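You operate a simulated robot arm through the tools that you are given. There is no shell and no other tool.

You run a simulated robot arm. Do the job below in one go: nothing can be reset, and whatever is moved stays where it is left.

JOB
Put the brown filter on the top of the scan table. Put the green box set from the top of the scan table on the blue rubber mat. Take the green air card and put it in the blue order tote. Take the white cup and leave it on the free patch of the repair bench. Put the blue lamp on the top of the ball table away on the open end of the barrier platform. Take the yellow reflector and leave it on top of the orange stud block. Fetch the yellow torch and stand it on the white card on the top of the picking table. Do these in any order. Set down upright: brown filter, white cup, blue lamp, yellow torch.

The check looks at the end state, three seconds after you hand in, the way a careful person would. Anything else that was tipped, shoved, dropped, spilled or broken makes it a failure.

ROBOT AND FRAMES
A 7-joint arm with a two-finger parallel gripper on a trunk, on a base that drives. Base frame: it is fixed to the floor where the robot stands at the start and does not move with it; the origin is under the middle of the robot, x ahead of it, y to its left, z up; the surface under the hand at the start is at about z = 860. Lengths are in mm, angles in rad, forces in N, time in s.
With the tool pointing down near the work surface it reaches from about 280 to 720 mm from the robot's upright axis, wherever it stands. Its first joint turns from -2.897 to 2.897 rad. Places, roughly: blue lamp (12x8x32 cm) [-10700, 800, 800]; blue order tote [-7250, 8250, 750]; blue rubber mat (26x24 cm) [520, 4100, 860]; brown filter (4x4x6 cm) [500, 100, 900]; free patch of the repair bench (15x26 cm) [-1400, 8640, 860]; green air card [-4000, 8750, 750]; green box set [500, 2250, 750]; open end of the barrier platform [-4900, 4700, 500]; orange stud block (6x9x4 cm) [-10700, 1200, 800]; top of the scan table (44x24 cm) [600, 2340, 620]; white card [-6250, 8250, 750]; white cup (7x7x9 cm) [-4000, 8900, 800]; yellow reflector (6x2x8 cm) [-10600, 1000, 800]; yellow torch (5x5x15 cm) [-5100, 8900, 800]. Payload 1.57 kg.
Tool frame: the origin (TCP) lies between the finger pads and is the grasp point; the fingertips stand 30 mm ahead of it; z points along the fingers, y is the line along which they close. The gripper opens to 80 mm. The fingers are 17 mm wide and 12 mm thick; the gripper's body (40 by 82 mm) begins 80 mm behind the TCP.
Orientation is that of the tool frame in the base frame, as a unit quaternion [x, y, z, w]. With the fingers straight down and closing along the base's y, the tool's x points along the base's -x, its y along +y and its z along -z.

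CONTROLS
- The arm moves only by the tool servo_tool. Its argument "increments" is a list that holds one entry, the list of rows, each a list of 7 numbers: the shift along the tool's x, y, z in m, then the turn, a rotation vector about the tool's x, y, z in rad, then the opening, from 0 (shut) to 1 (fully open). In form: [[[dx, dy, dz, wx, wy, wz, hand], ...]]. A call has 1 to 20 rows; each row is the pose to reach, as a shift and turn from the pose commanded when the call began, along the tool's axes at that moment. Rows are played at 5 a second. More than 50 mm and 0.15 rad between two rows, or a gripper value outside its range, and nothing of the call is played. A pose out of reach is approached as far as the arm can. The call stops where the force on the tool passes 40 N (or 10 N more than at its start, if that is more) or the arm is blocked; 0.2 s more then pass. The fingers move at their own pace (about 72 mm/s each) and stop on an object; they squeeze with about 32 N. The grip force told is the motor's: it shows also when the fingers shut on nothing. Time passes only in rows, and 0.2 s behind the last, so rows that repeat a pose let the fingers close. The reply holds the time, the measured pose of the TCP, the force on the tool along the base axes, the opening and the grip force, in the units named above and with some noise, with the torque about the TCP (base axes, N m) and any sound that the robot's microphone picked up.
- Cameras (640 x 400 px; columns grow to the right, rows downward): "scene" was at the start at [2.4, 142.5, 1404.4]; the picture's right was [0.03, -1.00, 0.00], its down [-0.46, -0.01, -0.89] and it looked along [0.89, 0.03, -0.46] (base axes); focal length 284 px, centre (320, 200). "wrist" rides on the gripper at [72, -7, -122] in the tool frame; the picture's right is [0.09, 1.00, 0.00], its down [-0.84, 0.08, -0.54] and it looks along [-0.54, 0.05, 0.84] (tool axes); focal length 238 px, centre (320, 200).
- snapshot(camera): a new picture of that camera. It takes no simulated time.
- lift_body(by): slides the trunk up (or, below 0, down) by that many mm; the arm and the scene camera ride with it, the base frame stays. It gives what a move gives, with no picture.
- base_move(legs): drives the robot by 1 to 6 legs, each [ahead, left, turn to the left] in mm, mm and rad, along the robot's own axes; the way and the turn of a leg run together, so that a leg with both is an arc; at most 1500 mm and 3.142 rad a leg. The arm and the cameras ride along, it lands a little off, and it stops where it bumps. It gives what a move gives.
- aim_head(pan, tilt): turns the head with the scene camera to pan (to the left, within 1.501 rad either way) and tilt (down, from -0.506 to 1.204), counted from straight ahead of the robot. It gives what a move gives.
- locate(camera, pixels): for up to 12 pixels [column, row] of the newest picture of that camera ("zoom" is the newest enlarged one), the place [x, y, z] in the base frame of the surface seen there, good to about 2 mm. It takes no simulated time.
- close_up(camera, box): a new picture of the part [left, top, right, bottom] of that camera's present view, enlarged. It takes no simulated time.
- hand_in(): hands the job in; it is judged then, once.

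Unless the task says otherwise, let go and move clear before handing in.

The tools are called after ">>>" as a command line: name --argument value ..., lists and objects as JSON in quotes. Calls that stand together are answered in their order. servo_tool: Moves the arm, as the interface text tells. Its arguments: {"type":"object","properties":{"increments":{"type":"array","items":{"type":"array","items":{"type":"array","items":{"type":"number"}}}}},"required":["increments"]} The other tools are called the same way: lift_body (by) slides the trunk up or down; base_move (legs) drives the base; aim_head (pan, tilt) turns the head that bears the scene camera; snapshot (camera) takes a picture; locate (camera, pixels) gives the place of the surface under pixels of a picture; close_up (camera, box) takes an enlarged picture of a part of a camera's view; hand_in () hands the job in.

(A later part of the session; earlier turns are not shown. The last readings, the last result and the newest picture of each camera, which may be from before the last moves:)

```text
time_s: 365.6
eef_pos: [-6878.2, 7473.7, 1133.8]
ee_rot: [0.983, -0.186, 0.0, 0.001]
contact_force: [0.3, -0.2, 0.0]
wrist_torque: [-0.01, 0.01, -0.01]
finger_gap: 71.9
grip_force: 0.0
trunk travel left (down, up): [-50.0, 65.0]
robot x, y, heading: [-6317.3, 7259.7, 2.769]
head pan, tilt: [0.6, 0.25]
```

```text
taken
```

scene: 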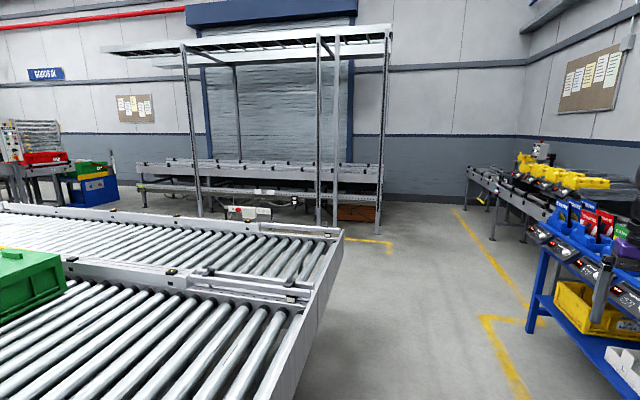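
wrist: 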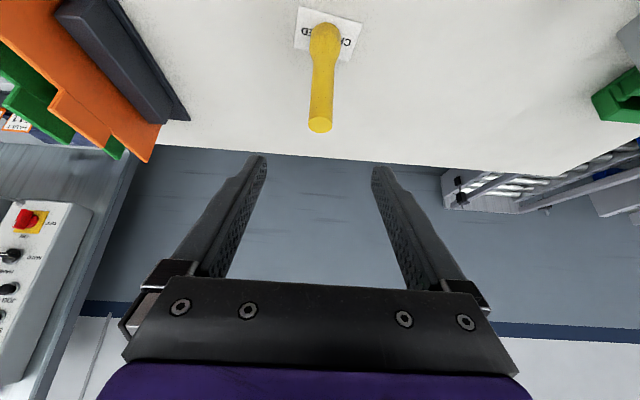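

The passage continues west past the roller conveyor's end (x≈−8020) and then south in front of the racking (x≈−10080) toward "GOODS IN". I'll locate the far-left tables and zoom.

>>> locate --camera "scene" --pixels '[[95, 190], [45, 180], [145, 205], [75, 203], [115, 200], [330, 235], [160, 270], [300, 320], [197, 215], [20, 205]]'

>>> close_up --camera "scene" --box '[0, 100, 200, 230]'

```text
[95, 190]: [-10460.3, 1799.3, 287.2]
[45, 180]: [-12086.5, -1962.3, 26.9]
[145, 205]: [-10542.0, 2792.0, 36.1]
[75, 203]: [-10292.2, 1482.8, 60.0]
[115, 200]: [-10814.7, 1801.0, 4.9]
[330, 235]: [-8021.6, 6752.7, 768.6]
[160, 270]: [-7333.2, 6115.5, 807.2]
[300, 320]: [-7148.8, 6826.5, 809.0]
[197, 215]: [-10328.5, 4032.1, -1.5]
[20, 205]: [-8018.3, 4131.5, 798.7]
```

```text
3.08 times, centred on (100, 165) of scene
```

zoom: 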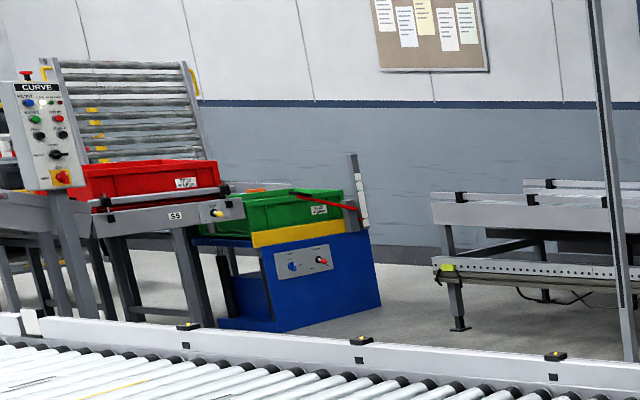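

The passage between the conveyor end (x≈−8020) and racking (x≈−10080) is about 2 m wide. I'll turn to face −x, shift away from the conveyor, and drive west to x≈−9050.

>>> base_move --legs '[[0, 0, 0.37], [0, -140, 0], [1400, 0, 0], [1330, 0, 0]]'

>>> aim_head --pan 1.3 --tilt 0.3

>>> snapshot --camera "scene"

```text
time_s: 381.6
eef_pos: [-9647.9, 7415.9, 1134.5]
ee_rot: [1.0, -0.01, -0.001, 0.001]
contact_force: [-0.2, 0.5, -0.4]
wrist_torque: [0.06, 0.0, 0.0]
finger_gap: 72.2
grip_force: 0.2
trunk travel left (down, up): [-50.0, 65.0]
robot x, y, heading: [-9046.1, 7408.8, 3.128]
head pan, tilt: [0.6, 0.25]
```

```text
time_s: 382.6
eef_pos: [-9647.8, 7415.5, 1134.1]
ee_rot: [1.0, -0.01, 0.001, 0.001]
contact_force: [0.3, 0.6, 0.0]
wrist_torque: [0.0, -0.01, 0.02]
finger_gap: 71.9
grip_force: 0.1
trunk travel left (down, up): [-50.0, 65.0]
robot x, y, heading: [-9046.6, 7409.8, 3.129]
head pan, tilt: [1.3, 0.3]
```

```text
taken
```

scene: 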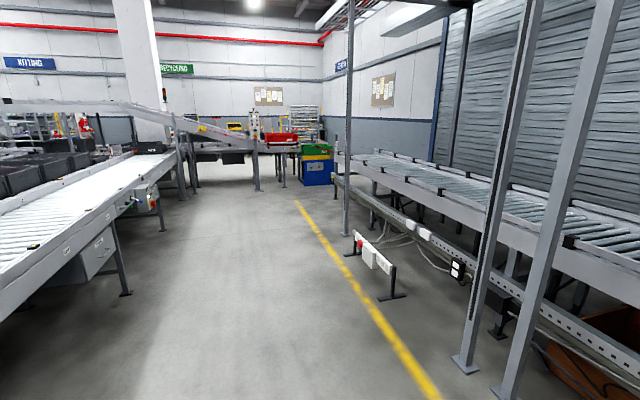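

The southward passage is visible. I'll locate the obstacles along it.

>>> locate --camera "scene" --pixels '[[125, 293], [390, 297], [350, 252], [258, 190], [162, 230], [195, 193], [318, 180], [346, 236], [465, 365], [300, 205], [240, 165], [150, 200]]'

>>> close_up --camera "scene" --box '[130, 80, 350, 220]'

```text
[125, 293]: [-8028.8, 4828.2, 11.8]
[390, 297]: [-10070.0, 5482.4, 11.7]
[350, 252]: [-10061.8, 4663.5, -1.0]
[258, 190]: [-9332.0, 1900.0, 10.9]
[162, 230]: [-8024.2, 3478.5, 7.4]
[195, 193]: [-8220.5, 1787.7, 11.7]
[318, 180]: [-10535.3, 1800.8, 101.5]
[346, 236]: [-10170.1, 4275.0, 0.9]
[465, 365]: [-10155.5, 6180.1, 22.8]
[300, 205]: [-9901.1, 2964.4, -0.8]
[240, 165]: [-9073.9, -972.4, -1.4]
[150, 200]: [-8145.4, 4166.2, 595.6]
```

```text
2.86 times, centred on (240, 150) of scene
```

zoom: 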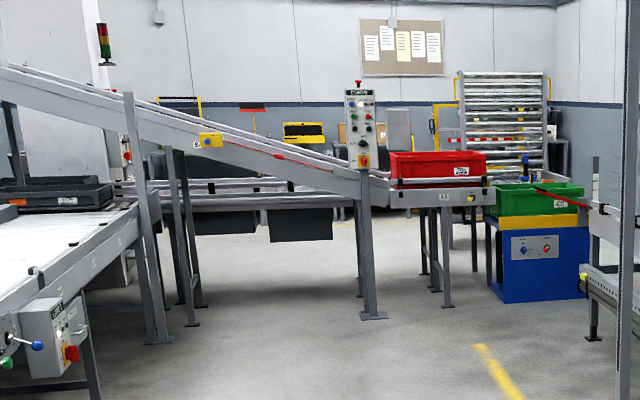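

A conveyor line ("CURVE") crosses at y≈1800–1900 in front of the ball-table area. I'll drive south to y≈3300 and look for a way around.

>>> base_move --legs '[[0, 0, 1.58], [1400, 0, 0], [1400, 0, 0], [1200, 0, 0]]'

>>> aim_head --pan -0.5 --tilt 0.25

>>> snapshot --camera "scene"

>>> aim_head --pan 0.6 --tilt 0.25

>>> snapshot --camera "scene"

```text
time_s: 405.8
eef_pos: [-9027.7, 2813.3, 1134.8]
ee_rot: [0.701, 0.713, 0.0, 0.001]
contact_force: [-0.4, -0.7, -0.1]
wrist_torque: [0.02, 0.02, 0.02]
finger_gap: 72.1
grip_force: 0.1
trunk travel left (down, up): [-50.0, 65.0]
robot x, y, heading: [-9040.9, 3411.3, -1.553]
head pan, tilt: [1.3, 0.3]
```

```text
time_s: 407.6
eef_pos: [-9025.8, 2813.8, 1133.5]
ee_rot: [0.701, 0.713, 0.001, 0.0]
contact_force: [-1.0, 1.0, 0.6]
wrist_torque: [-0.02, 0.0, -0.04]
finger_gap: 72.1
grip_force: 0.1
trunk travel left (down, up): [-50.0, 65.0]
robot x, y, heading: [-9039.3, 3407.6, -1.548]
head pan, tilt: [-0.499, 0.25]
```

```text
taken
```

scene: 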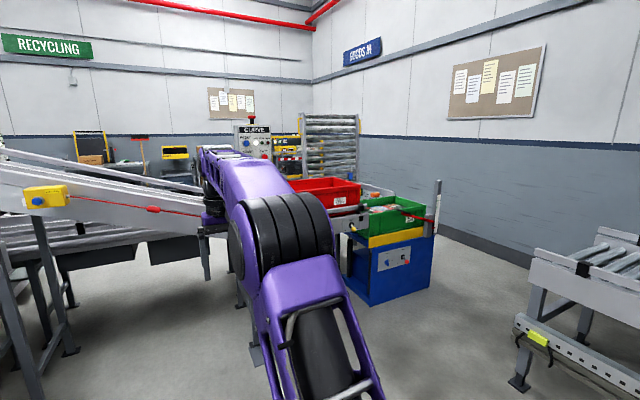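

```text
time_s: 408.9
eef_pos: [-9026.9, 2813.1, 1133.4]
ee_rot: [0.7, 0.714, 0.001, 0.001]
contact_force: [-0.3, 0.9, 0.0]
wrist_torque: [-0.01, -0.05, 0.01]
finger_gap: 72.0
grip_force: 0.1
trunk travel left (down, up): [-50.0, 65.0]
robot x, y, heading: [-9041.3, 3412.8, -1.551]
head pan, tilt: [0.6, 0.25]
```

```text
taken
```

scene: 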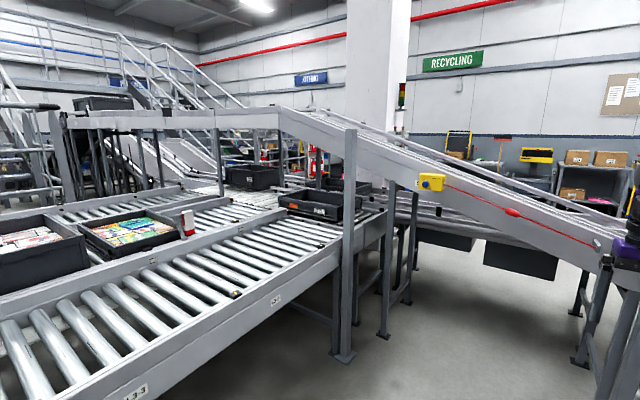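

The crossing line ends at the blue lift with the green tote; west of it there seems to be a gap to the wall. I'll look closer toward the right.

>>> aim_head --pan -0.85 --tilt 0.3

>>> snapshot --camera "scene"

>>> close_up --camera "scene" --box '[120, 60, 420, 260]'

```text
time_s: 410.5
eef_pos: [-9026.9, 2813.6, 1134.5]
ee_rot: [0.701, 0.714, 0.001, 0.002]
contact_force: [-0.1, 0.5, 0.4]
wrist_torque: [0.01, -0.01, -0.01]
finger_gap: 72.0
grip_force: 0.1
trunk travel left (down, up): [-50.0, 65.0]
robot x, y, heading: [-9043.1, 3410.7, -1.548]
head pan, tilt: [-0.85, 0.3]
```

```text
taken
```

scene: 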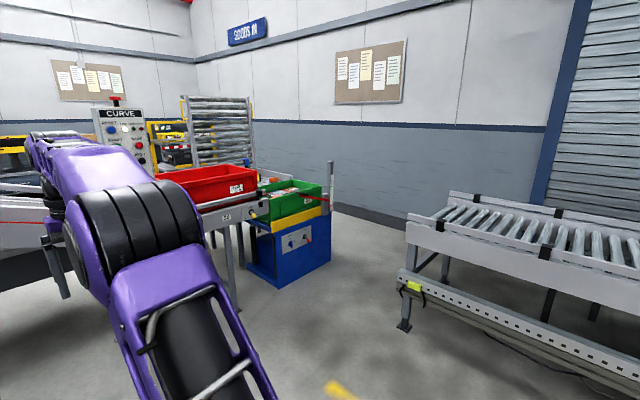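

```text
2.00 times, centred on (270, 160) of scene
```

zoom: 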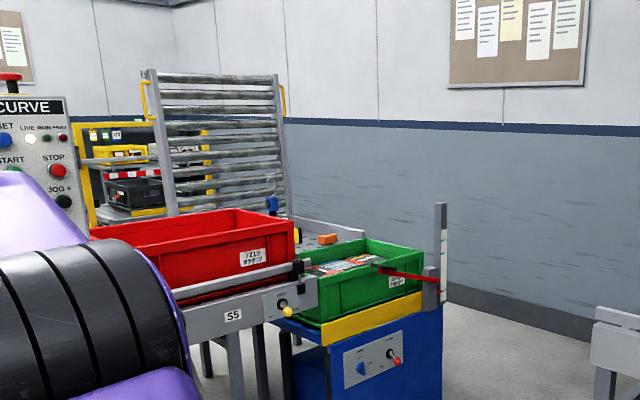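

Behind the green tote I can see the orange block at zoom (327, 238) and a blue item at zoom (272, 205): the ball table. I'll locate it, the lift, and the wall.

>>> locate --camera "zoom" --pixels '[[327, 238], [272, 205], [300, 222], [345, 233], [355, 275], [440, 300], [440, 390], [480, 280], [600, 330], [290, 90], [255, 175], [225, 200]]'

>>> locate --camera "scene" --pixels '[[350, 210], [405, 325], [330, 265], [280, 287], [248, 265], [410, 225], [238, 305], [450, 195], [215, 245]]'

```text
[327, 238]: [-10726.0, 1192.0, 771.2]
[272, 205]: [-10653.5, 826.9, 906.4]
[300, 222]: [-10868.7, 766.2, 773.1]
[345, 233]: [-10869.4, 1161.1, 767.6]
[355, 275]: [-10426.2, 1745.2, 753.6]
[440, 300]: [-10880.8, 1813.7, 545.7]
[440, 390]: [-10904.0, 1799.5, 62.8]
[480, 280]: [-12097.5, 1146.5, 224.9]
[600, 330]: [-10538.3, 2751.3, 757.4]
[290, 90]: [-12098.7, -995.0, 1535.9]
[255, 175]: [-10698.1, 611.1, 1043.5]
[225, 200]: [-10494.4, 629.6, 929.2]
```

```text
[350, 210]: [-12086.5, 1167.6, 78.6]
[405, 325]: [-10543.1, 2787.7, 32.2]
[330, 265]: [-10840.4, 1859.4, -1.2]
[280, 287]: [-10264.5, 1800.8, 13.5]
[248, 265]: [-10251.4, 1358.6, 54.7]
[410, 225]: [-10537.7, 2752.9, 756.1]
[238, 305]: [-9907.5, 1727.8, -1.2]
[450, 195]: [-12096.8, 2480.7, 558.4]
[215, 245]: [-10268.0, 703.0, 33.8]
```

The ball table spans about x −10870…−10270, y 640–1360, with a 950 mm gap (y 1810–2750) north of the lift leading to the west side. I'll measure my own base size first by looking down.

>>> aim_head --pan 0.6 --tilt 1.2

>>> snapshot --camera "scene"

```text
time_s: 412.1
eef_pos: [-9028.1, 2812.2, 1133.9]
ee_rot: [0.701, 0.713, 0.001, 0.0]
contact_force: [-0.2, 0.3, 0.0]
wrist_torque: [-0.01, 0.01, 0.01]
finger_gap: 72.3
grip_force: 0.0
trunk travel left (down, up): [-50.0, 65.0]
robot x, y, heading: [-9041.6, 3409.3, -1.55]
head pan, tilt: [0.6, 1.201]
```

```text
taken
```

scene: 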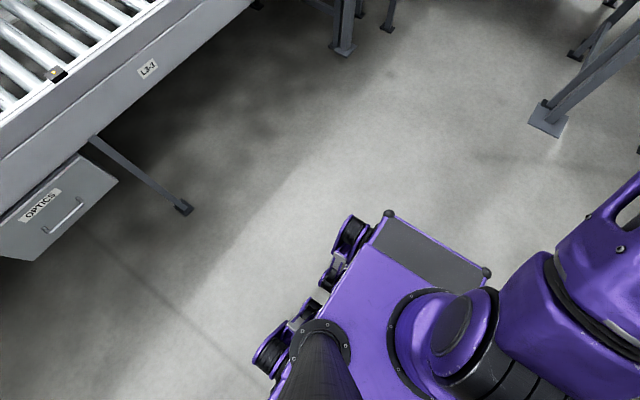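

>>> locate --camera "scene" --pixels '[[350, 220], [388, 214], [485, 270], [335, 235], [260, 350], [272, 345], [548, 118], [345, 45], [585, 50], [325, 265]]'

```text
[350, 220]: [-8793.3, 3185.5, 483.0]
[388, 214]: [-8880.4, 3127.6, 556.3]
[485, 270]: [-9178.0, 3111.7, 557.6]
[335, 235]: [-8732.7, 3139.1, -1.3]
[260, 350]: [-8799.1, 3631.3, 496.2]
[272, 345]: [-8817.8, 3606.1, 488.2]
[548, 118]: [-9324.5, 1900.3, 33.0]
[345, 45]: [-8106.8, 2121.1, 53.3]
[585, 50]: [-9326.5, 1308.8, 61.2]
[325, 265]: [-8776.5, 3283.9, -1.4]
```

My base is about 600×510 mm, so the 950 mm gap is passable. I'll turn to face −x, strafe left to y≈2300, and advance 1300 mm, then look.

>>> base_move --legs '[[0, 0, -1.59], [0, 1110, 0], [1300, 0, 0]]'

>>> aim_head --pan 0.7 --tilt 0.5

>>> snapshot --camera "scene"

```text
time_s: 433.0
eef_pos: [-10902.4, 2322.7, 1134.4]
ee_rot: [1.0, -0.011, 0.0, 0.001]
contact_force: [-0.3, -0.2, 0.6]
wrist_torque: [-0.02, 0.03, -0.04]
finger_gap: 72.1
grip_force: 0.1
trunk travel left (down, up): [-50.0, 65.0]
robot x, y, heading: [-10306.8, 2316.5, 3.121]
head pan, tilt: [0.6, 1.201]
```

```text
time_s: 434.1
eef_pos: [-10903.9, 2322.4, 1134.6]
ee_rot: [1.0, -0.012, 0.0, 0.001]
contact_force: [-0.5, -1.1, 0.0]
wrist_torque: [0.02, -0.02, -0.01]
finger_gap: 72.0
grip_force: 0.1
trunk travel left (down, up): [-50.0, 65.0]
robot x, y, heading: [-10307.6, 2311.5, 3.124]
head pan, tilt: [0.7, 0.499]
```

```text
taken
```

scene: 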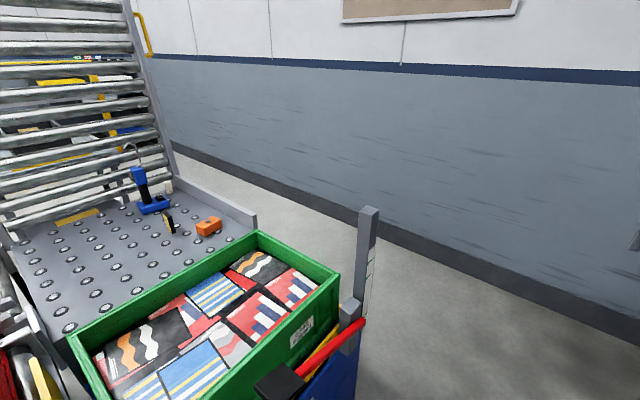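

I can see the ball table with the blue lamp at (150, 190), the yellow reflector at (167, 222), and the orange stud block at (208, 227). I'll zoom and locate.

>>> close_up --camera "scene" --box '[90, 130, 270, 260]'

>>> locate --camera "scene" --pixels '[[370, 210], [355, 310], [340, 270], [362, 322], [375, 230], [255, 215], [255, 232], [175, 180], [20, 245], [140, 20], [300, 375], [260, 385]]'

```text
3.08 times, centred on (180, 195) of scene
```

zoom: 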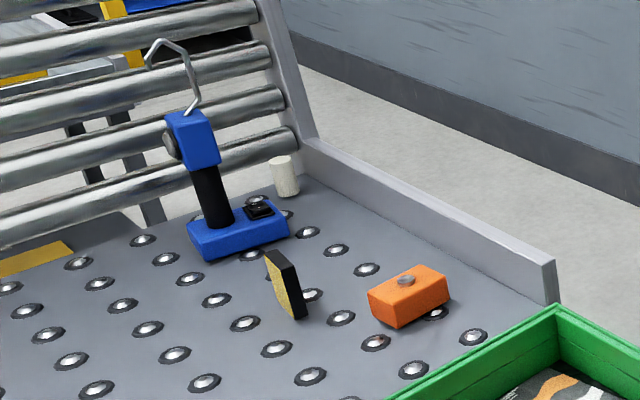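

```text
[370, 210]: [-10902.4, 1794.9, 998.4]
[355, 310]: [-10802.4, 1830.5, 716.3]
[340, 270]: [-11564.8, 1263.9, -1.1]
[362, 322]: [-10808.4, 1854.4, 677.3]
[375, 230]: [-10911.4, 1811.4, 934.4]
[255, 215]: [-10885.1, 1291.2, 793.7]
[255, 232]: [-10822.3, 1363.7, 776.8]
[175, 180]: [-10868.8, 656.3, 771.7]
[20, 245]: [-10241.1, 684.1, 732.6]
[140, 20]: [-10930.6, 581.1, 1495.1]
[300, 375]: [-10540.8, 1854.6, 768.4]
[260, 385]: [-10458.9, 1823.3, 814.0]
```

The lamp has a blue base, black grip and a hook; the reflector is a thin yellow/black plate standing on the balls; the orange block has a stud on top. I'll locate each part.

>>> locate --camera "zoom" --pixels '[[190, 235], [285, 232], [205, 258], [195, 145], [210, 205], [168, 45], [270, 260], [290, 255], [285, 290], [300, 315], [275, 310], [268, 255]]'

>>> locate --camera "zoom" --pixels '[[370, 292], [407, 270], [446, 285], [400, 303], [400, 325], [405, 282], [420, 280], [340, 270], [240, 290], [285, 175], [310, 365], [190, 100]]'

```text
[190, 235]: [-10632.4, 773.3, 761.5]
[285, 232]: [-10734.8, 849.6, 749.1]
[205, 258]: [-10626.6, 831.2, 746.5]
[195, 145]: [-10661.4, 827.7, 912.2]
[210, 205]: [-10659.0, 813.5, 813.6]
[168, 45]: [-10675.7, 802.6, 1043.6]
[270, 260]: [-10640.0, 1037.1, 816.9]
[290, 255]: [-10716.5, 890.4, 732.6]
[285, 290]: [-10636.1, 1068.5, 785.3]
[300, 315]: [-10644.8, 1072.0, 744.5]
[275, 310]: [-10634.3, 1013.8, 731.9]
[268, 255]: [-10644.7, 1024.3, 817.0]
```

```text
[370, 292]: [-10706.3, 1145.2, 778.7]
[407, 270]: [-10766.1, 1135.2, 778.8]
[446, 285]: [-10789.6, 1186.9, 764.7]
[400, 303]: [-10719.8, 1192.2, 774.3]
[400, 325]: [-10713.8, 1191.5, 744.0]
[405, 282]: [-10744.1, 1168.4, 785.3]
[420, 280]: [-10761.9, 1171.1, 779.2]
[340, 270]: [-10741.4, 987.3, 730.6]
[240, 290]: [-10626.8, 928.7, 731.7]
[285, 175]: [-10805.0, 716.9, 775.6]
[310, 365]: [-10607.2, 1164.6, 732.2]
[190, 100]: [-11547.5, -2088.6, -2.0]
```

Surfaces: ball table z≈731, reflector plate in the plane x≈−10640…−10657 (y 1010–1072, top 817), block top z≈779 around (−10747, 1165), lamp grip at (−10660, 815). I'll advance 700 mm, turn around left to face +x, back up, and look again.

>>> base_move --legs '[[720, 0, 0.0], [0, 0, 1.58], [0, 0, 1.58]]'

>>> aim_head --pan -0.9 --tilt 0.5

>>> snapshot --camera "scene"

```text
time_s: 446.0
eef_pos: [-10443.2, 2339.8, 1135.1]
ee_rot: [-0.007, 1.0, 0.0, 0.0]
contact_force: [-0.3, -0.1, 0.4]
wrist_torque: [0.04, -0.01, -0.01]
finger_gap: 71.8
grip_force: 0.1
trunk travel left (down, up): [-50.0, 65.0]
robot x, y, heading: [-11041.7, 2328.8, 0.019]
head pan, tilt: [0.7, 0.499]
```

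```text
time_s: 447.7
eef_pos: [-10443.9, 2339.3, 1134.0]
ee_rot: [-0.005, 1.0, 0.001, 0.0]
contact_force: [1.1, -0.3, 0.0]
wrist_torque: [0.0, 0.01, -0.03]
finger_gap: 71.8
grip_force: 0.1
trunk travel left (down, up): [-50.0, 65.0]
robot x, y, heading: [-11044.0, 2330.4, 0.014]
head pan, tilt: [-0.901, 0.499]
```

```text
taken
```

scene: 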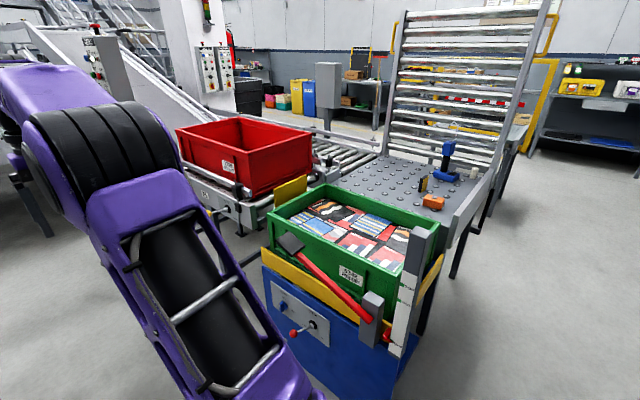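

The floor west of the ball table is free. I'll back up 360 mm and strafe right 1270 mm to stand beside it.

>>> base_move --legs '[[-370, 0, -0.015], [0, -700, 0], [0, -560, 0]]'

>>> aim_head --pan -0.15 --tilt 0.75

>>> snapshot --camera "scene"

>>> snapshot --camera "wrist"

```text
time_s: 462.2
eef_pos: [-10810.7, 1070.8, 1133.9]
ee_rot: [0.001, 1.0, 0.001, 0.001]
contact_force: [0.2, 0.2, 0.4]
wrist_torque: [-0.01, 0.0, 0.01]
finger_gap: 71.9
grip_force: 0.1
trunk travel left (down, up): [-50.0, 65.0]
robot x, y, heading: [-11410.2, 1069.8, -0.002]
head pan, tilt: [-0.901, 0.499]
```

```text
time_s: 463.3
eef_pos: [-10810.6, 1070.5, 1134.0]
ee_rot: [0.001, 1.0, 0.001, 0.001]
contact_force: [0.5, -0.4, 0.1]
wrist_torque: [0.0, 0.03, -0.02]
finger_gap: 71.9
grip_force: 0.1
trunk travel left (down, up): [-50.0, 65.0]
robot x, y, heading: [-11411.0, 1068.7, 0.001]
head pan, tilt: [-0.15, 0.75]
```

```text
taken
```

scene: 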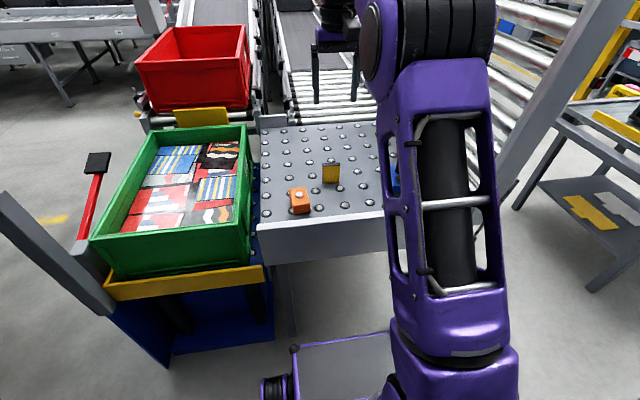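

```text
taken
```

wrist: 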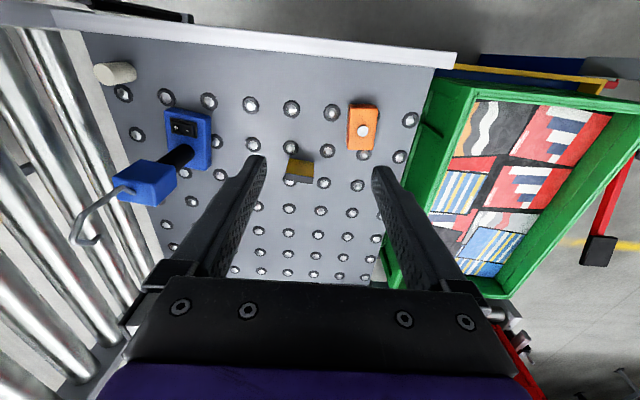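

The wrist camera sees all three: lamp (170, 170), reflector (298, 172), block (362, 127). I'll zoom in on the reflector and block.

>>> close_up --camera "wrist" --box '[260, 80, 410, 220]'

>>> close_up --camera "scene" --box '[260, 140, 380, 230]'

```text
2.86 times, centred on (335, 150) of wrist
```

zoom: 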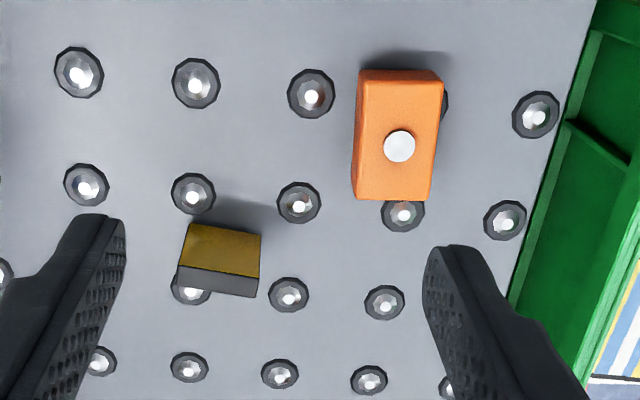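

```text
4.44 times, centred on (320, 185) of scene
```

zoom: 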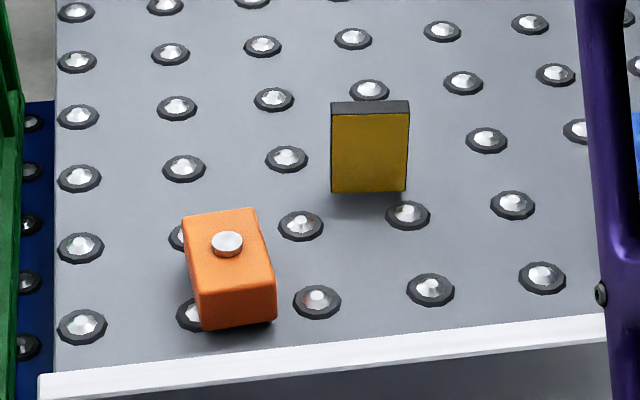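

The stud is a low disc in the middle of the block's top (block's long side points toward me). I'll measure the block's top, stud, and reflector faces from the scene zoom.

>>> locate --camera "zoom" --pixels '[[187, 222], [253, 212], [270, 277], [203, 286], [227, 240], [240, 320], [334, 106], [405, 105], [335, 188], [404, 187], [370, 150], [370, 110]]'

>>> locate --camera "wrist" --pixels '[[289, 160], [318, 164], [285, 174], [314, 183], [288, 170], [316, 176], [386, 107], [409, 110], [384, 148], [411, 149], [401, 130], [384, 105]]'

```text
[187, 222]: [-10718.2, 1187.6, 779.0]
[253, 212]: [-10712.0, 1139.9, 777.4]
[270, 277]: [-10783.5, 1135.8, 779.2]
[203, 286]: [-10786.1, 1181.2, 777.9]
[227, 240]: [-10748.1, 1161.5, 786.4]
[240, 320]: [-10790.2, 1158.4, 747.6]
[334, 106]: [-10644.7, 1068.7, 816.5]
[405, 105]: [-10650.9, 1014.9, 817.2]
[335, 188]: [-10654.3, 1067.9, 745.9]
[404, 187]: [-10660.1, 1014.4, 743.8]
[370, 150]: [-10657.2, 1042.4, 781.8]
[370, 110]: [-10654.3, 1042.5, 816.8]
```

```text
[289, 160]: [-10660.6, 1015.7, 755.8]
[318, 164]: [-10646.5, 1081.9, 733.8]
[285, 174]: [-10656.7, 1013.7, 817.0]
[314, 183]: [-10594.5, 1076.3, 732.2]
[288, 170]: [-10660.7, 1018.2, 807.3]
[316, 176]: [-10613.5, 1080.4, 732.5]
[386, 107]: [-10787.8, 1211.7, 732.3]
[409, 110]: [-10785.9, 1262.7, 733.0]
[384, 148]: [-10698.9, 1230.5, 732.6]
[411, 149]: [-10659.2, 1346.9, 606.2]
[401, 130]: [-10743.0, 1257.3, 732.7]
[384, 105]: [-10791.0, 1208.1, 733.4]
```

The reflector is centred at about (−10647, 1040), yawed ≈ −0.11 rad, 20 mm thick, z 738–817. The block's centre/stud is at (−10748, 1161.5), yaw ≈ +0.08; I'll stand the reflector on the flat part of the block beside the stud. First drive 150 mm ahead and turn the hand 1.677 rad so it closes across the plate's thickness.

>>> base_move --legs '[[150, 0, 0]]'

>>> servo_tool --increments '[[[0, -0.005, 0, 0, 0, 0.14, 0.8], [0, -0.01, 0.02, 0, 0, 0.28, 0.7], [0, -0.015, 0.04, 0, 0, 0.42, 0.7], [0, -0.02, 0.06, 0, 0, 0.56, 0.7], [0, -0.025, 0.08, 0, 0, 0.7, 0.7], [0, -0.03, 0.1, 0, 0, 0.84, 0.7], [0, -0.03, 0.12, 0, 0, 0.98, 0.7], [0, -0.03, 0.14, 0, 0, 1.12, 0.7], [0, -0.03, 0.15, 0, 0, 1.26, 0.7], [0, -0.03, 0.16, 0, 0, 1.4, 0.7], [0, -0.03, 0.17, 0, 0, 1.54, 0.7], [0, -0.03, 0.18, 0, 0, 1.677, 0.7], [0, -0.03, 0.18, 0, 0, 1.677, 0.7]]]'

>>> snapshot --camera "wrist"

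>>> snapshot --camera "scene"

```text
time_s: 464.7
eef_pos: [-10660.8, 1069.0, 1134.6]
ee_rot: [0.003, 1.0, 0.002, 0.0]
contact_force: [0.6, -0.4, -1.1]
wrist_torque: [0.01, 0.02, 0.01]
finger_gap: 72.4
grip_force: 0.1
trunk travel left (down, up): [-50.0, 65.0]
robot x, y, heading: [-11261.7, 1072.0, -0.006]
head pan, tilt: [-0.15, 0.75]
```

```text
time_s: 467.5
eef_pos: [-10661.5, 1040.2, 954.8]
ee_rot: [0.747, 0.665, 0.0, 0.0]
contact_force: [-0.2, 0.5, 0.4]
wrist_torque: [0.0, 0.01, 0.0]
finger_gap: 55.9
grip_force: 0.0
trunk travel left (down, up): [-50.0, 65.0]
robot x, y, heading: [-11261.7, 1068.8, 0.002]
head pan, tilt: [-0.15, 0.75]
```

```text
taken
```

wrist: 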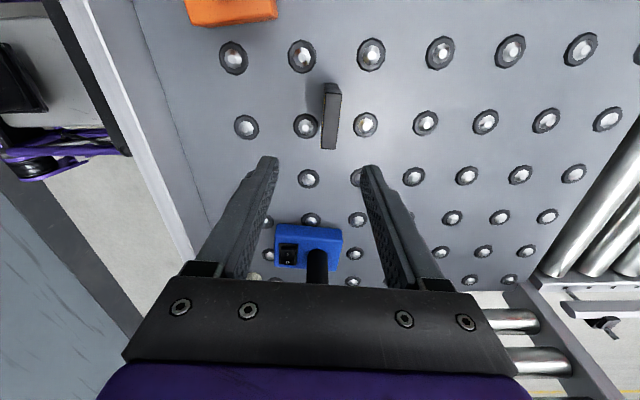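

```text
taken
```

scene: 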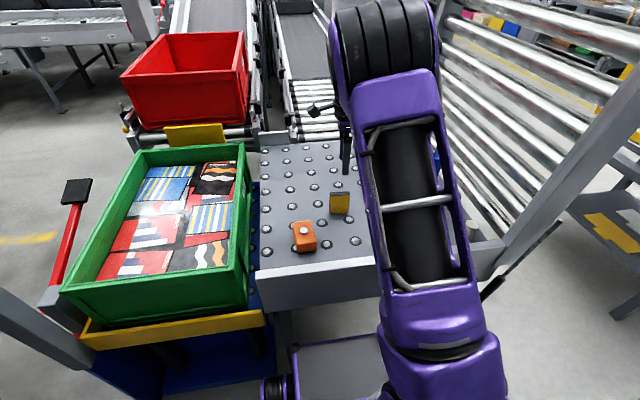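

The reflector's top edge appears at (332, 115), well aligned with the fingers' gap direction. I'll zoom and measure its corners.

>>> close_up --camera "wrist" --box '[290, 70, 380, 170]'

```text
4.00 times, centred on (335, 120) of wrist
```

zoom: 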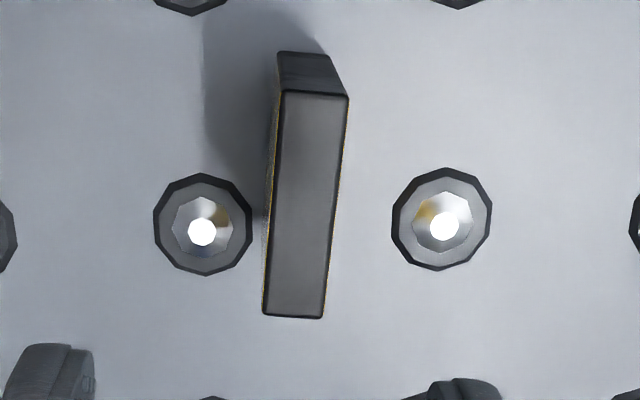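

>>> locate --camera "zoom" --pixels '[[284, 95], [344, 100], [266, 312], [321, 315], [305, 200], [275, 200], [332, 200], [280, 55], [328, 57]]'

```text
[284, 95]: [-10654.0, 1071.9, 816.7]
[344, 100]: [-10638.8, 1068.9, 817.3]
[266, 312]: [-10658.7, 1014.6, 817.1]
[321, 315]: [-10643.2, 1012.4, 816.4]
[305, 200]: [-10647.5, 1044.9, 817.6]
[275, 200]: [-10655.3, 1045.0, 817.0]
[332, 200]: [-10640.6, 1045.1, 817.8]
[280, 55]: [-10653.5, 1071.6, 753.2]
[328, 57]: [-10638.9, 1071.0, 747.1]
```

The plate's centre is (−10648.5, 1042), yaw ≈0.08. I'll align and descend to z≈850, then check.

>>> servo_tool --increments '[[[0.0033, 0.0127, 0.03, 0, 0, -0.03, 0.7], [0.0033, 0.0127, 0.06, 0, 0, -0.03, 0.7], [0.0033, 0.0127, 0.1, 0, 0, -0.03, 0.7], [0.0033, 0.0127, 0.1, 0, 0, -0.03, 0.7]]]'

>>> snapshot --camera "wrist"

```text
time_s: 468.5
eef_pos: [-10646.4, 1042.9, 852.0]
ee_rot: [0.735, 0.678, 0.001, -0.001]
contact_force: [0.4, -0.1, -0.5]
wrist_torque: [-0.01, 0.02, 0.03]
finger_gap: 56.0
grip_force: 0.1
trunk travel left (down, up): [-50.0, 65.0]
robot x, y, heading: [-11259.4, 1073.2, -0.004]
head pan, tilt: [-0.15, 0.75]
```

```text
taken
```

wrist: 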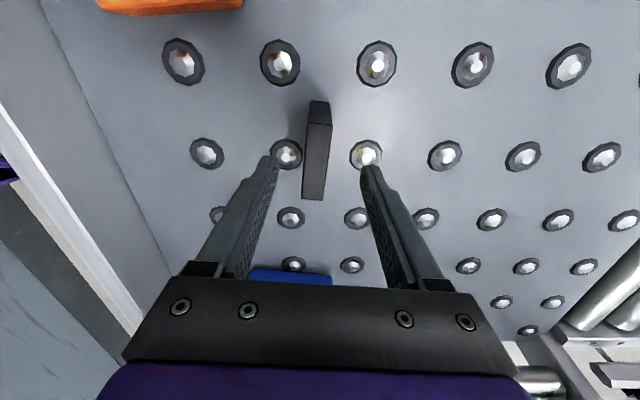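

The plate is nearly centred (2 mm off). I'll correct and descend 70 mm, then close.

>>> servo_tool --increments '[[[0, -0.002, 0.025, 0, 0, 0, 0.7], [0, -0.002, 0.05, 0, 0, 0, 0.7], [0, -0.002, 0.07, 0, 0, 0, 0.7], [0, -0.002, 0.07, 0, 0, 0, 0.7]]]'

>>> snapshot --camera "wrist"

```text
time_s: 469.5
eef_pos: [-10649.9, 1041.5, 783.4]
ee_rot: [0.736, 0.677, 0.0, -0.001]
contact_force: [-0.1, 1.1, 0.5]
wrist_torque: [0.01, -0.03, -0.02]
finger_gap: 55.8
grip_force: 0.1
trunk travel left (down, up): [-50.0, 65.0]
robot x, y, heading: [-11258.1, 1067.5, -0.001]
head pan, tilt: [-0.15, 0.75]
```

```text
taken
```

wrist: 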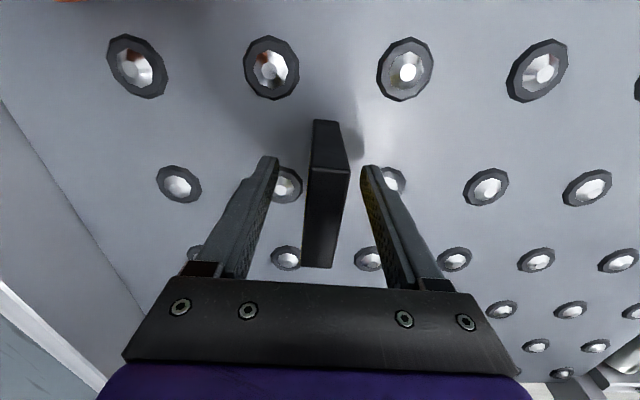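

The plate stands midway between the fingers. I'll close.

>>> servo_tool --increments '[[[0, 0, 0, 0, 0, 0, 0.4], [0, 0, 0, 0, 0, 0, 0.25], [0, 0, 0, 0, 0, 0, 0], [0, 0, 0, 0, 0, 0, 0], [0, 0, 0, 0, 0, 0, 0]]]'

>>> servo_tool --increments '[[[0, 0, -0.01, 0, 0, 0, 0], [0, 0, -0.03, 0, 0, 0, 0], [0, 0, -0.06, 0, 0, 0, 0], [0, 0, -0.1, 0, 0, 0, 0], [0, 0, -0.1, 0, 0, 0, 0]]]'

>>> snapshot --camera "wrist"

>>> snapshot --camera "scene"

```text
time_s: 470.7
eef_pos: [-10650.5, 1041.1, 784.1]
ee_rot: [0.736, 0.677, 0.001, -0.001]
contact_force: [0.6, -0.2, -0.4]
wrist_torque: [-0.02, -0.01, -0.01]
finger_gap: 17.3
grip_force: 32.0
trunk travel left (down, up): [-50.0, 65.0]
robot x, y, heading: [-11262.1, 1064.2, -0.001]
head pan, tilt: [-0.15, 0.75]
```

```text
time_s: 471.9
eef_pos: [-10650.5, 1040.3, 884.7]
ee_rot: [0.736, 0.677, 0.0, 0.0]
contact_force: [0.7, -0.2, -1.2]
wrist_torque: [-0.01, 0.0, 0.02]
finger_gap: 17.6
grip_force: 31.9
trunk travel left (down, up): [-50.0, 65.0]
robot x, y, heading: [-11258.2, 1071.6, -0.002]
head pan, tilt: [-0.15, 0.75]
```

```text
taken
```

wrist: 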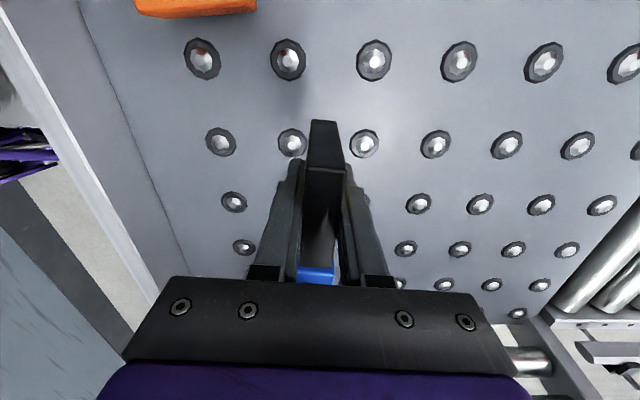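

```text
taken
```

scene: 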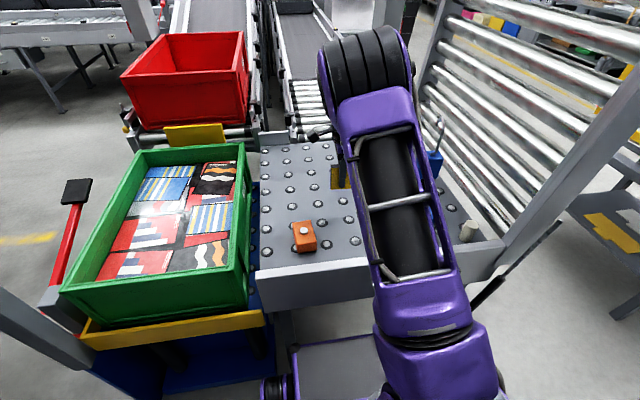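

The plate is held (17.5 mm thick). I'll re-measure the block and stud from here before placing.

>>> close_up --camera "scene" --box '[270, 200, 350, 270]'

```text
5.71 times, centred on (310, 235) of scene
```

zoom: 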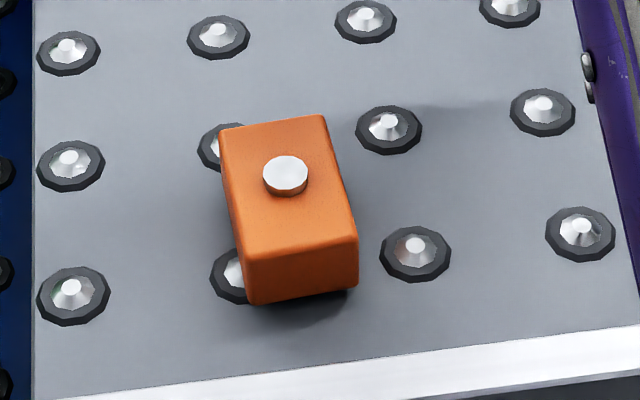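

>>> locate --camera "zoom" --pixels '[[224, 134], [320, 119], [353, 235], [247, 250], [285, 175], [264, 175], [306, 176], [285, 157], [300, 275], [225, 190], [338, 175], [285, 190]]'

```text
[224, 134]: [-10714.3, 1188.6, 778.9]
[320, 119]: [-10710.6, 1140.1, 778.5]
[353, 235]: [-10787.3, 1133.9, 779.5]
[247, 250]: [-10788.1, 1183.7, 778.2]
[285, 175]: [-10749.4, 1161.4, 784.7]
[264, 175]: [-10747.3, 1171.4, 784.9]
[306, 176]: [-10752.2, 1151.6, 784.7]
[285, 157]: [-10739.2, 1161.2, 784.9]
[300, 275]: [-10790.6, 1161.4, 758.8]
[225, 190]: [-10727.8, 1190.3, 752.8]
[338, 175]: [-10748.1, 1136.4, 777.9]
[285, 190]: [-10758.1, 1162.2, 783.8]
```

Block top z≈778.7, stud at (−10749, 1161.4) radius ≈10.5, block yaw ≈0.068. I'll move the plate above the block's far strip at (−10723.6, 1163) and rotate it −0.151 about the tool axis to align.

>>> servo_tool --increments '[[[0.029, -0.0207, 0, 0, 0, -0.04, 0], [0.058, -0.0415, 0, 0, 0, -0.08, 0], [0.087, -0.0622, 0, 0, 0, -0.12, 0], [0.1161, -0.083, 0, 0, 0, -0.151, 0], [0.1161, -0.083, 0, 0, 0, -0.151, 0]]]'

>>> snapshot --camera "wrist"

>>> snapshot --camera "scene"

>>> close_up --camera "scene" --box '[260, 170, 380, 270]'

```text
time_s: 473.1
eef_pos: [-10726.7, 1162.9, 882.9]
ee_rot: [0.682, 0.731, 0.001, 0.0]
contact_force: [0.3, -0.9, -1.1]
wrist_torque: [-0.01, 0.03, -0.01]
finger_gap: 17.4
grip_force: 32.1
trunk travel left (down, up): [-50.0, 65.0]
robot x, y, heading: [-11256.5, 1068.9, 0.005]
head pan, tilt: [-0.15, 0.75]
```

```text
taken
```

wrist: 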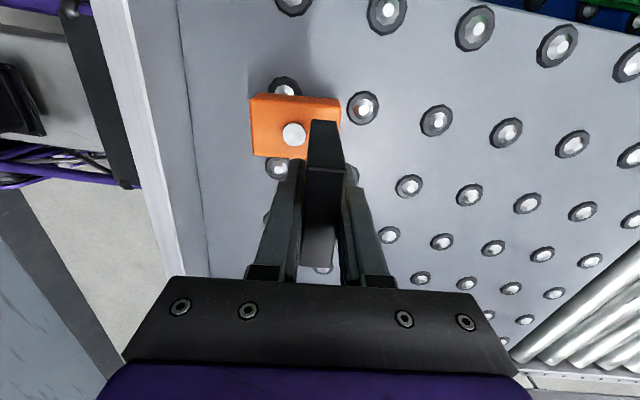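

```text
taken
```

scene: 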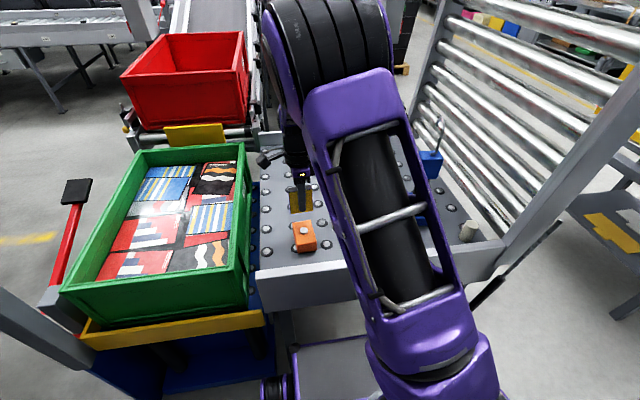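

```text
4.00 times, centred on (320, 220) of scene
```

zoom: 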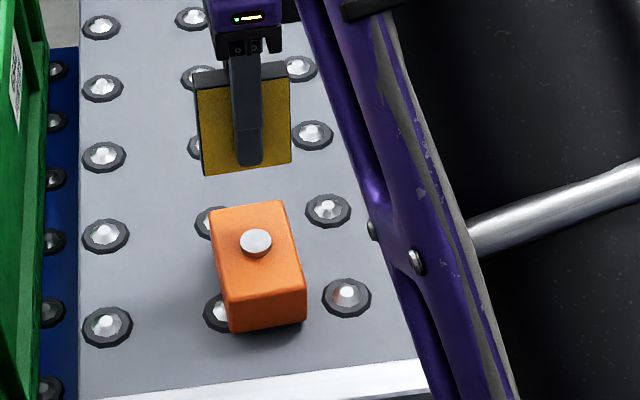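

The plate hangs over the block's far side. I'll locate its corners relative to the block.

>>> locate --camera "zoom" --pixels '[[208, 170], [286, 160], [202, 90], [286, 78], [215, 130], [280, 120], [256, 240], [218, 212], [280, 203], [300, 285], [205, 172], [289, 161]]'

```text
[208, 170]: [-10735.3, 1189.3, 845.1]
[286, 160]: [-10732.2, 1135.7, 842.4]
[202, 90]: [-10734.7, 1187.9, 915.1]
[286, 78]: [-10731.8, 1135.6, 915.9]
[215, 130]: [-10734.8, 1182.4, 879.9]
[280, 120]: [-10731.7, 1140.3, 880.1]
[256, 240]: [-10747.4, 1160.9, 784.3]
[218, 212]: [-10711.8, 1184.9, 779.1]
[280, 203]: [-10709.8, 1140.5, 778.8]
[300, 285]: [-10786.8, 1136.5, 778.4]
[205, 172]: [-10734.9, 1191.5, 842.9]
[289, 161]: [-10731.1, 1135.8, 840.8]
```

The plate (x −10733.5…−10716) fits between the stud's edge (−10738) and the block's edge (≈−10708). I'll shift 1.5 mm, lower 54 mm, then ease to contact.

>>> servo_tool --increments '[[[0, 0.0015, 0.02, 0, 0, 0, 0], [0, 0.0015, 0.04, 0, 0, 0, 0], [0, 0.0015, 0.053, 0, 0, 0, 0], [0, 0.0015, 0.053, 0, 0, 0, 0]]]'

>>> close_up --camera "scene" --box '[260, 170, 380, 270]'

>>> snapshot --camera "wrist"

```text
time_s: 474.1
eef_pos: [-10720.4, 1163.9, 831.2]
ee_rot: [0.683, 0.731, 0.001, -0.001]
contact_force: [0.3, -0.2, 0.3]
wrist_torque: [-0.02, -0.01, -0.01]
finger_gap: 17.1
grip_force: 32.0
trunk travel left (down, up): [-50.0, 65.0]
robot x, y, heading: [-11259.9, 1067.5, 0.001]
head pan, tilt: [-0.15, 0.75]
```

```text
4.00 times, centred on (320, 220) of scene
```

zoom: 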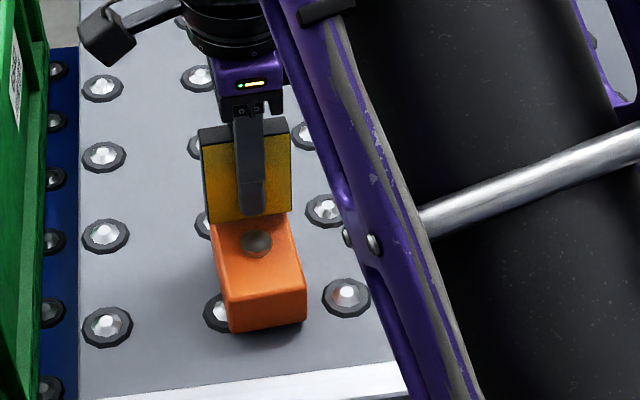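

```text
taken
```

wrist: 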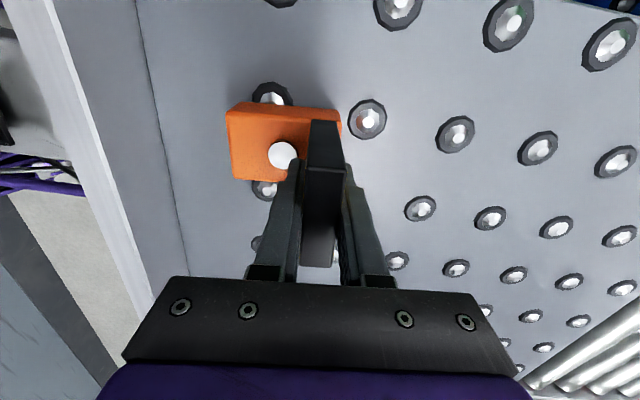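

>>> locate --camera "zoom" --pixels '[[210, 218], [230, 219], [285, 208], [272, 210], [210, 150], [283, 145], [256, 242], [256, 232], [225, 235], [286, 228], [240, 135], [220, 222]]'

```text
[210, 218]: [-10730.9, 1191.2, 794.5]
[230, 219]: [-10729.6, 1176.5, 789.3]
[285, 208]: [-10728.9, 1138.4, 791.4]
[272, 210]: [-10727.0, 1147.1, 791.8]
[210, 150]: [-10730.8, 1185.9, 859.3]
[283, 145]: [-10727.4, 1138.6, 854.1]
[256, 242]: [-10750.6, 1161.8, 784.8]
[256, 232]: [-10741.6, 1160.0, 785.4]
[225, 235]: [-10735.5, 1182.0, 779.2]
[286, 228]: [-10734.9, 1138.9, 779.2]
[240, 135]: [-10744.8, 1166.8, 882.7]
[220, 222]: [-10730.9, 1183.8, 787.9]
```

The plate drifted about 3–4 mm toward the block's edge; I'll shift it 2.5 mm back and lower in 1 mm steps.

>>> servo_tool --increments '[[[0, -0.0025, 0, 0, 0, 0, 0], [0, -0.0025, 0.002, 0, 0, 0, 0], [0, -0.0025, 0.004, 0, 0, 0, 0], [0, -0.0025, 0.005, 0, 0, 0, 0], [0, -0.0025, 0.005, 0, 0, 0, 0]]]'

>>> close_up --camera "scene" --box '[280, 190, 360, 260]'

```text
time_s: 475.3
eef_pos: [-10723.3, 1164.2, 826.3]
ee_rot: [0.683, 0.73, 0.001, 0.0]
contact_force: [0.1, -0.8, 0.2]
wrist_torque: [0.01, 0.03, -0.04]
finger_gap: 17.4
grip_force: 31.8
trunk travel left (down, up): [-50.0, 65.0]
robot x, y, heading: [-11260.5, 1068.5, 0.006]
head pan, tilt: [-0.15, 0.75]
```

```text
5.71 times, centred on (320, 225) of scene
```

zoom: 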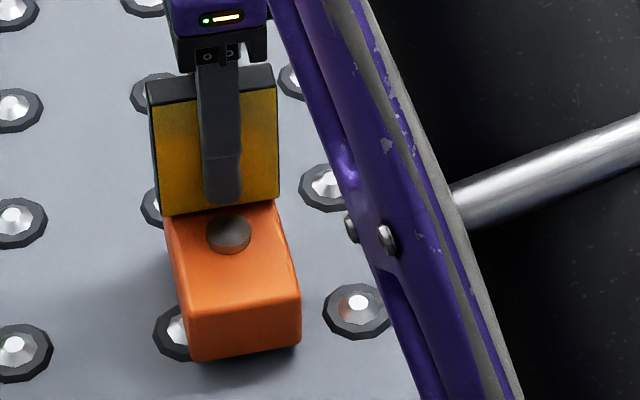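

>>> servo_tool --increments '[[[0, 0, 0.001, 0, 0, 0, 0], [0, 0, 0.002, 0, 0, 0, 0], [0, 0, 0.002, 0, 0, 0, 0]]]'

>>> locate --camera "zoom" --pixels '[[175, 208], [260, 198], [180, 215], [265, 206], [160, 110], [272, 100], [228, 235], [190, 208]]'

```text
time_s: 476.1
eef_pos: [-10724.5, 1162.9, 823.5]
ee_rot: [0.683, 0.73, 0.0, -0.001]
contact_force: [0.0, 0.3, -0.9]
wrist_torque: [0.02, 0.01, 0.03]
finger_gap: 16.9
grip_force: 32.1
trunk travel left (down, up): [-50.0, 65.0]
robot x, y, heading: [-11261.5, 1067.0, -0.003]
head pan, tilt: [-0.15, 0.75]
```

```text
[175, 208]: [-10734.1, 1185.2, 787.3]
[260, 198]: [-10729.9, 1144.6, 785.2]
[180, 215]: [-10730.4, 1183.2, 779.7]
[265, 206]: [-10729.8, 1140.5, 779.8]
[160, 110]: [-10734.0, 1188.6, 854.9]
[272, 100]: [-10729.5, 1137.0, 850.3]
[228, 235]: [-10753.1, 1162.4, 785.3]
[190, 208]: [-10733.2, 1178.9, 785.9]
```

No contact yet at z=823.5; I'll continue down 3 mm in small steps.

>>> servo_tool --increments '[[[0, 0, 0.001, 0, 0, 0, 0], [0, 0, 0.002, 0, 0, 0, 0], [0, 0, 0.002, 0, 0, 0, 0]]]'

```text
time_s: 476.9
eef_pos: [-10722.5, 1162.1, 824.2]
ee_rot: [0.683, 0.731, 0.001, 0.0]
contact_force: [-0.5, -0.9, 15.8]
wrist_torque: [-0.05, 0.03, 0.0]
finger_gap: 17.2
grip_force: 31.6
trunk travel left (down, up): [-50.0, 65.0]
robot x, y, heading: [-11254.2, 1068.4, -0.002]
head pan, tilt: [-0.15, 0.75]
```

Contact at 15.8 N. I'll back off 1 mm, open, and rise straight up.

>>> servo_tool --increments '[[[0, 0, 0.001, 0, 0, 0, 0], [0, 0, 0.001, 0, 0, 0, 0.25], [0, 0, 0.001, 0, 0, 0, 0.4], [0, 0, 0.001, 0, 0, 0, 0.6], [0, 0, 0.001, 0, 0, 0, 0.6], [0, 0, -0.02, 0, 0, 0, 0.6], [0, 0, -0.06, 0, 0, 0, 0.6], [0, 0, -0.1, 0, 0, 0, 0.6], [0, 0, -0.14, 0, 0, 0, 0.6], [0, 0, -0.14, 0, 0, 0, 0.6]]]'

>>> snapshot --camera "wrist"

>>> close_up --camera "scene" --box '[260, 170, 380, 270]'

```text
time_s: 479.1
eef_pos: [-10726.1, 1164.1, 962.4]
ee_rot: [0.683, 0.731, 0.0, -0.001]
contact_force: [0.6, 0.4, 0.0]
wrist_torque: [0.0, -0.02, 0.0]
finger_gap: 48.3
grip_force: 0.0
trunk travel left (down, up): [-50.0, 65.0]
robot x, y, heading: [-11259.9, 1064.4, -0.0]
head pan, tilt: [-0.15, 0.75]
```

```text
taken
```

wrist: 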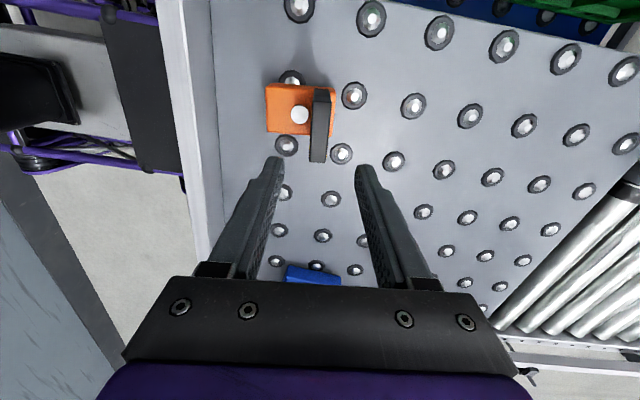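

```text
4.00 times, centred on (320, 220) of scene
```

zoom: 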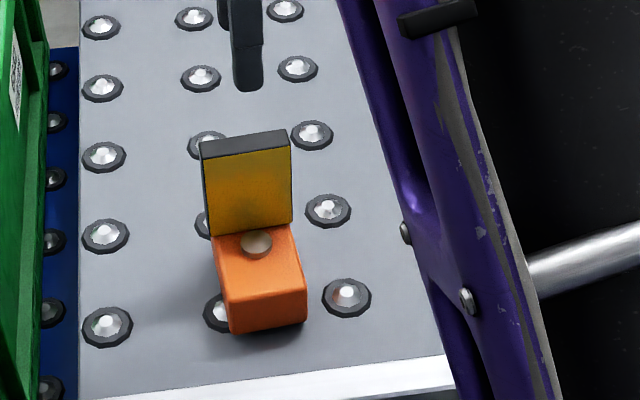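

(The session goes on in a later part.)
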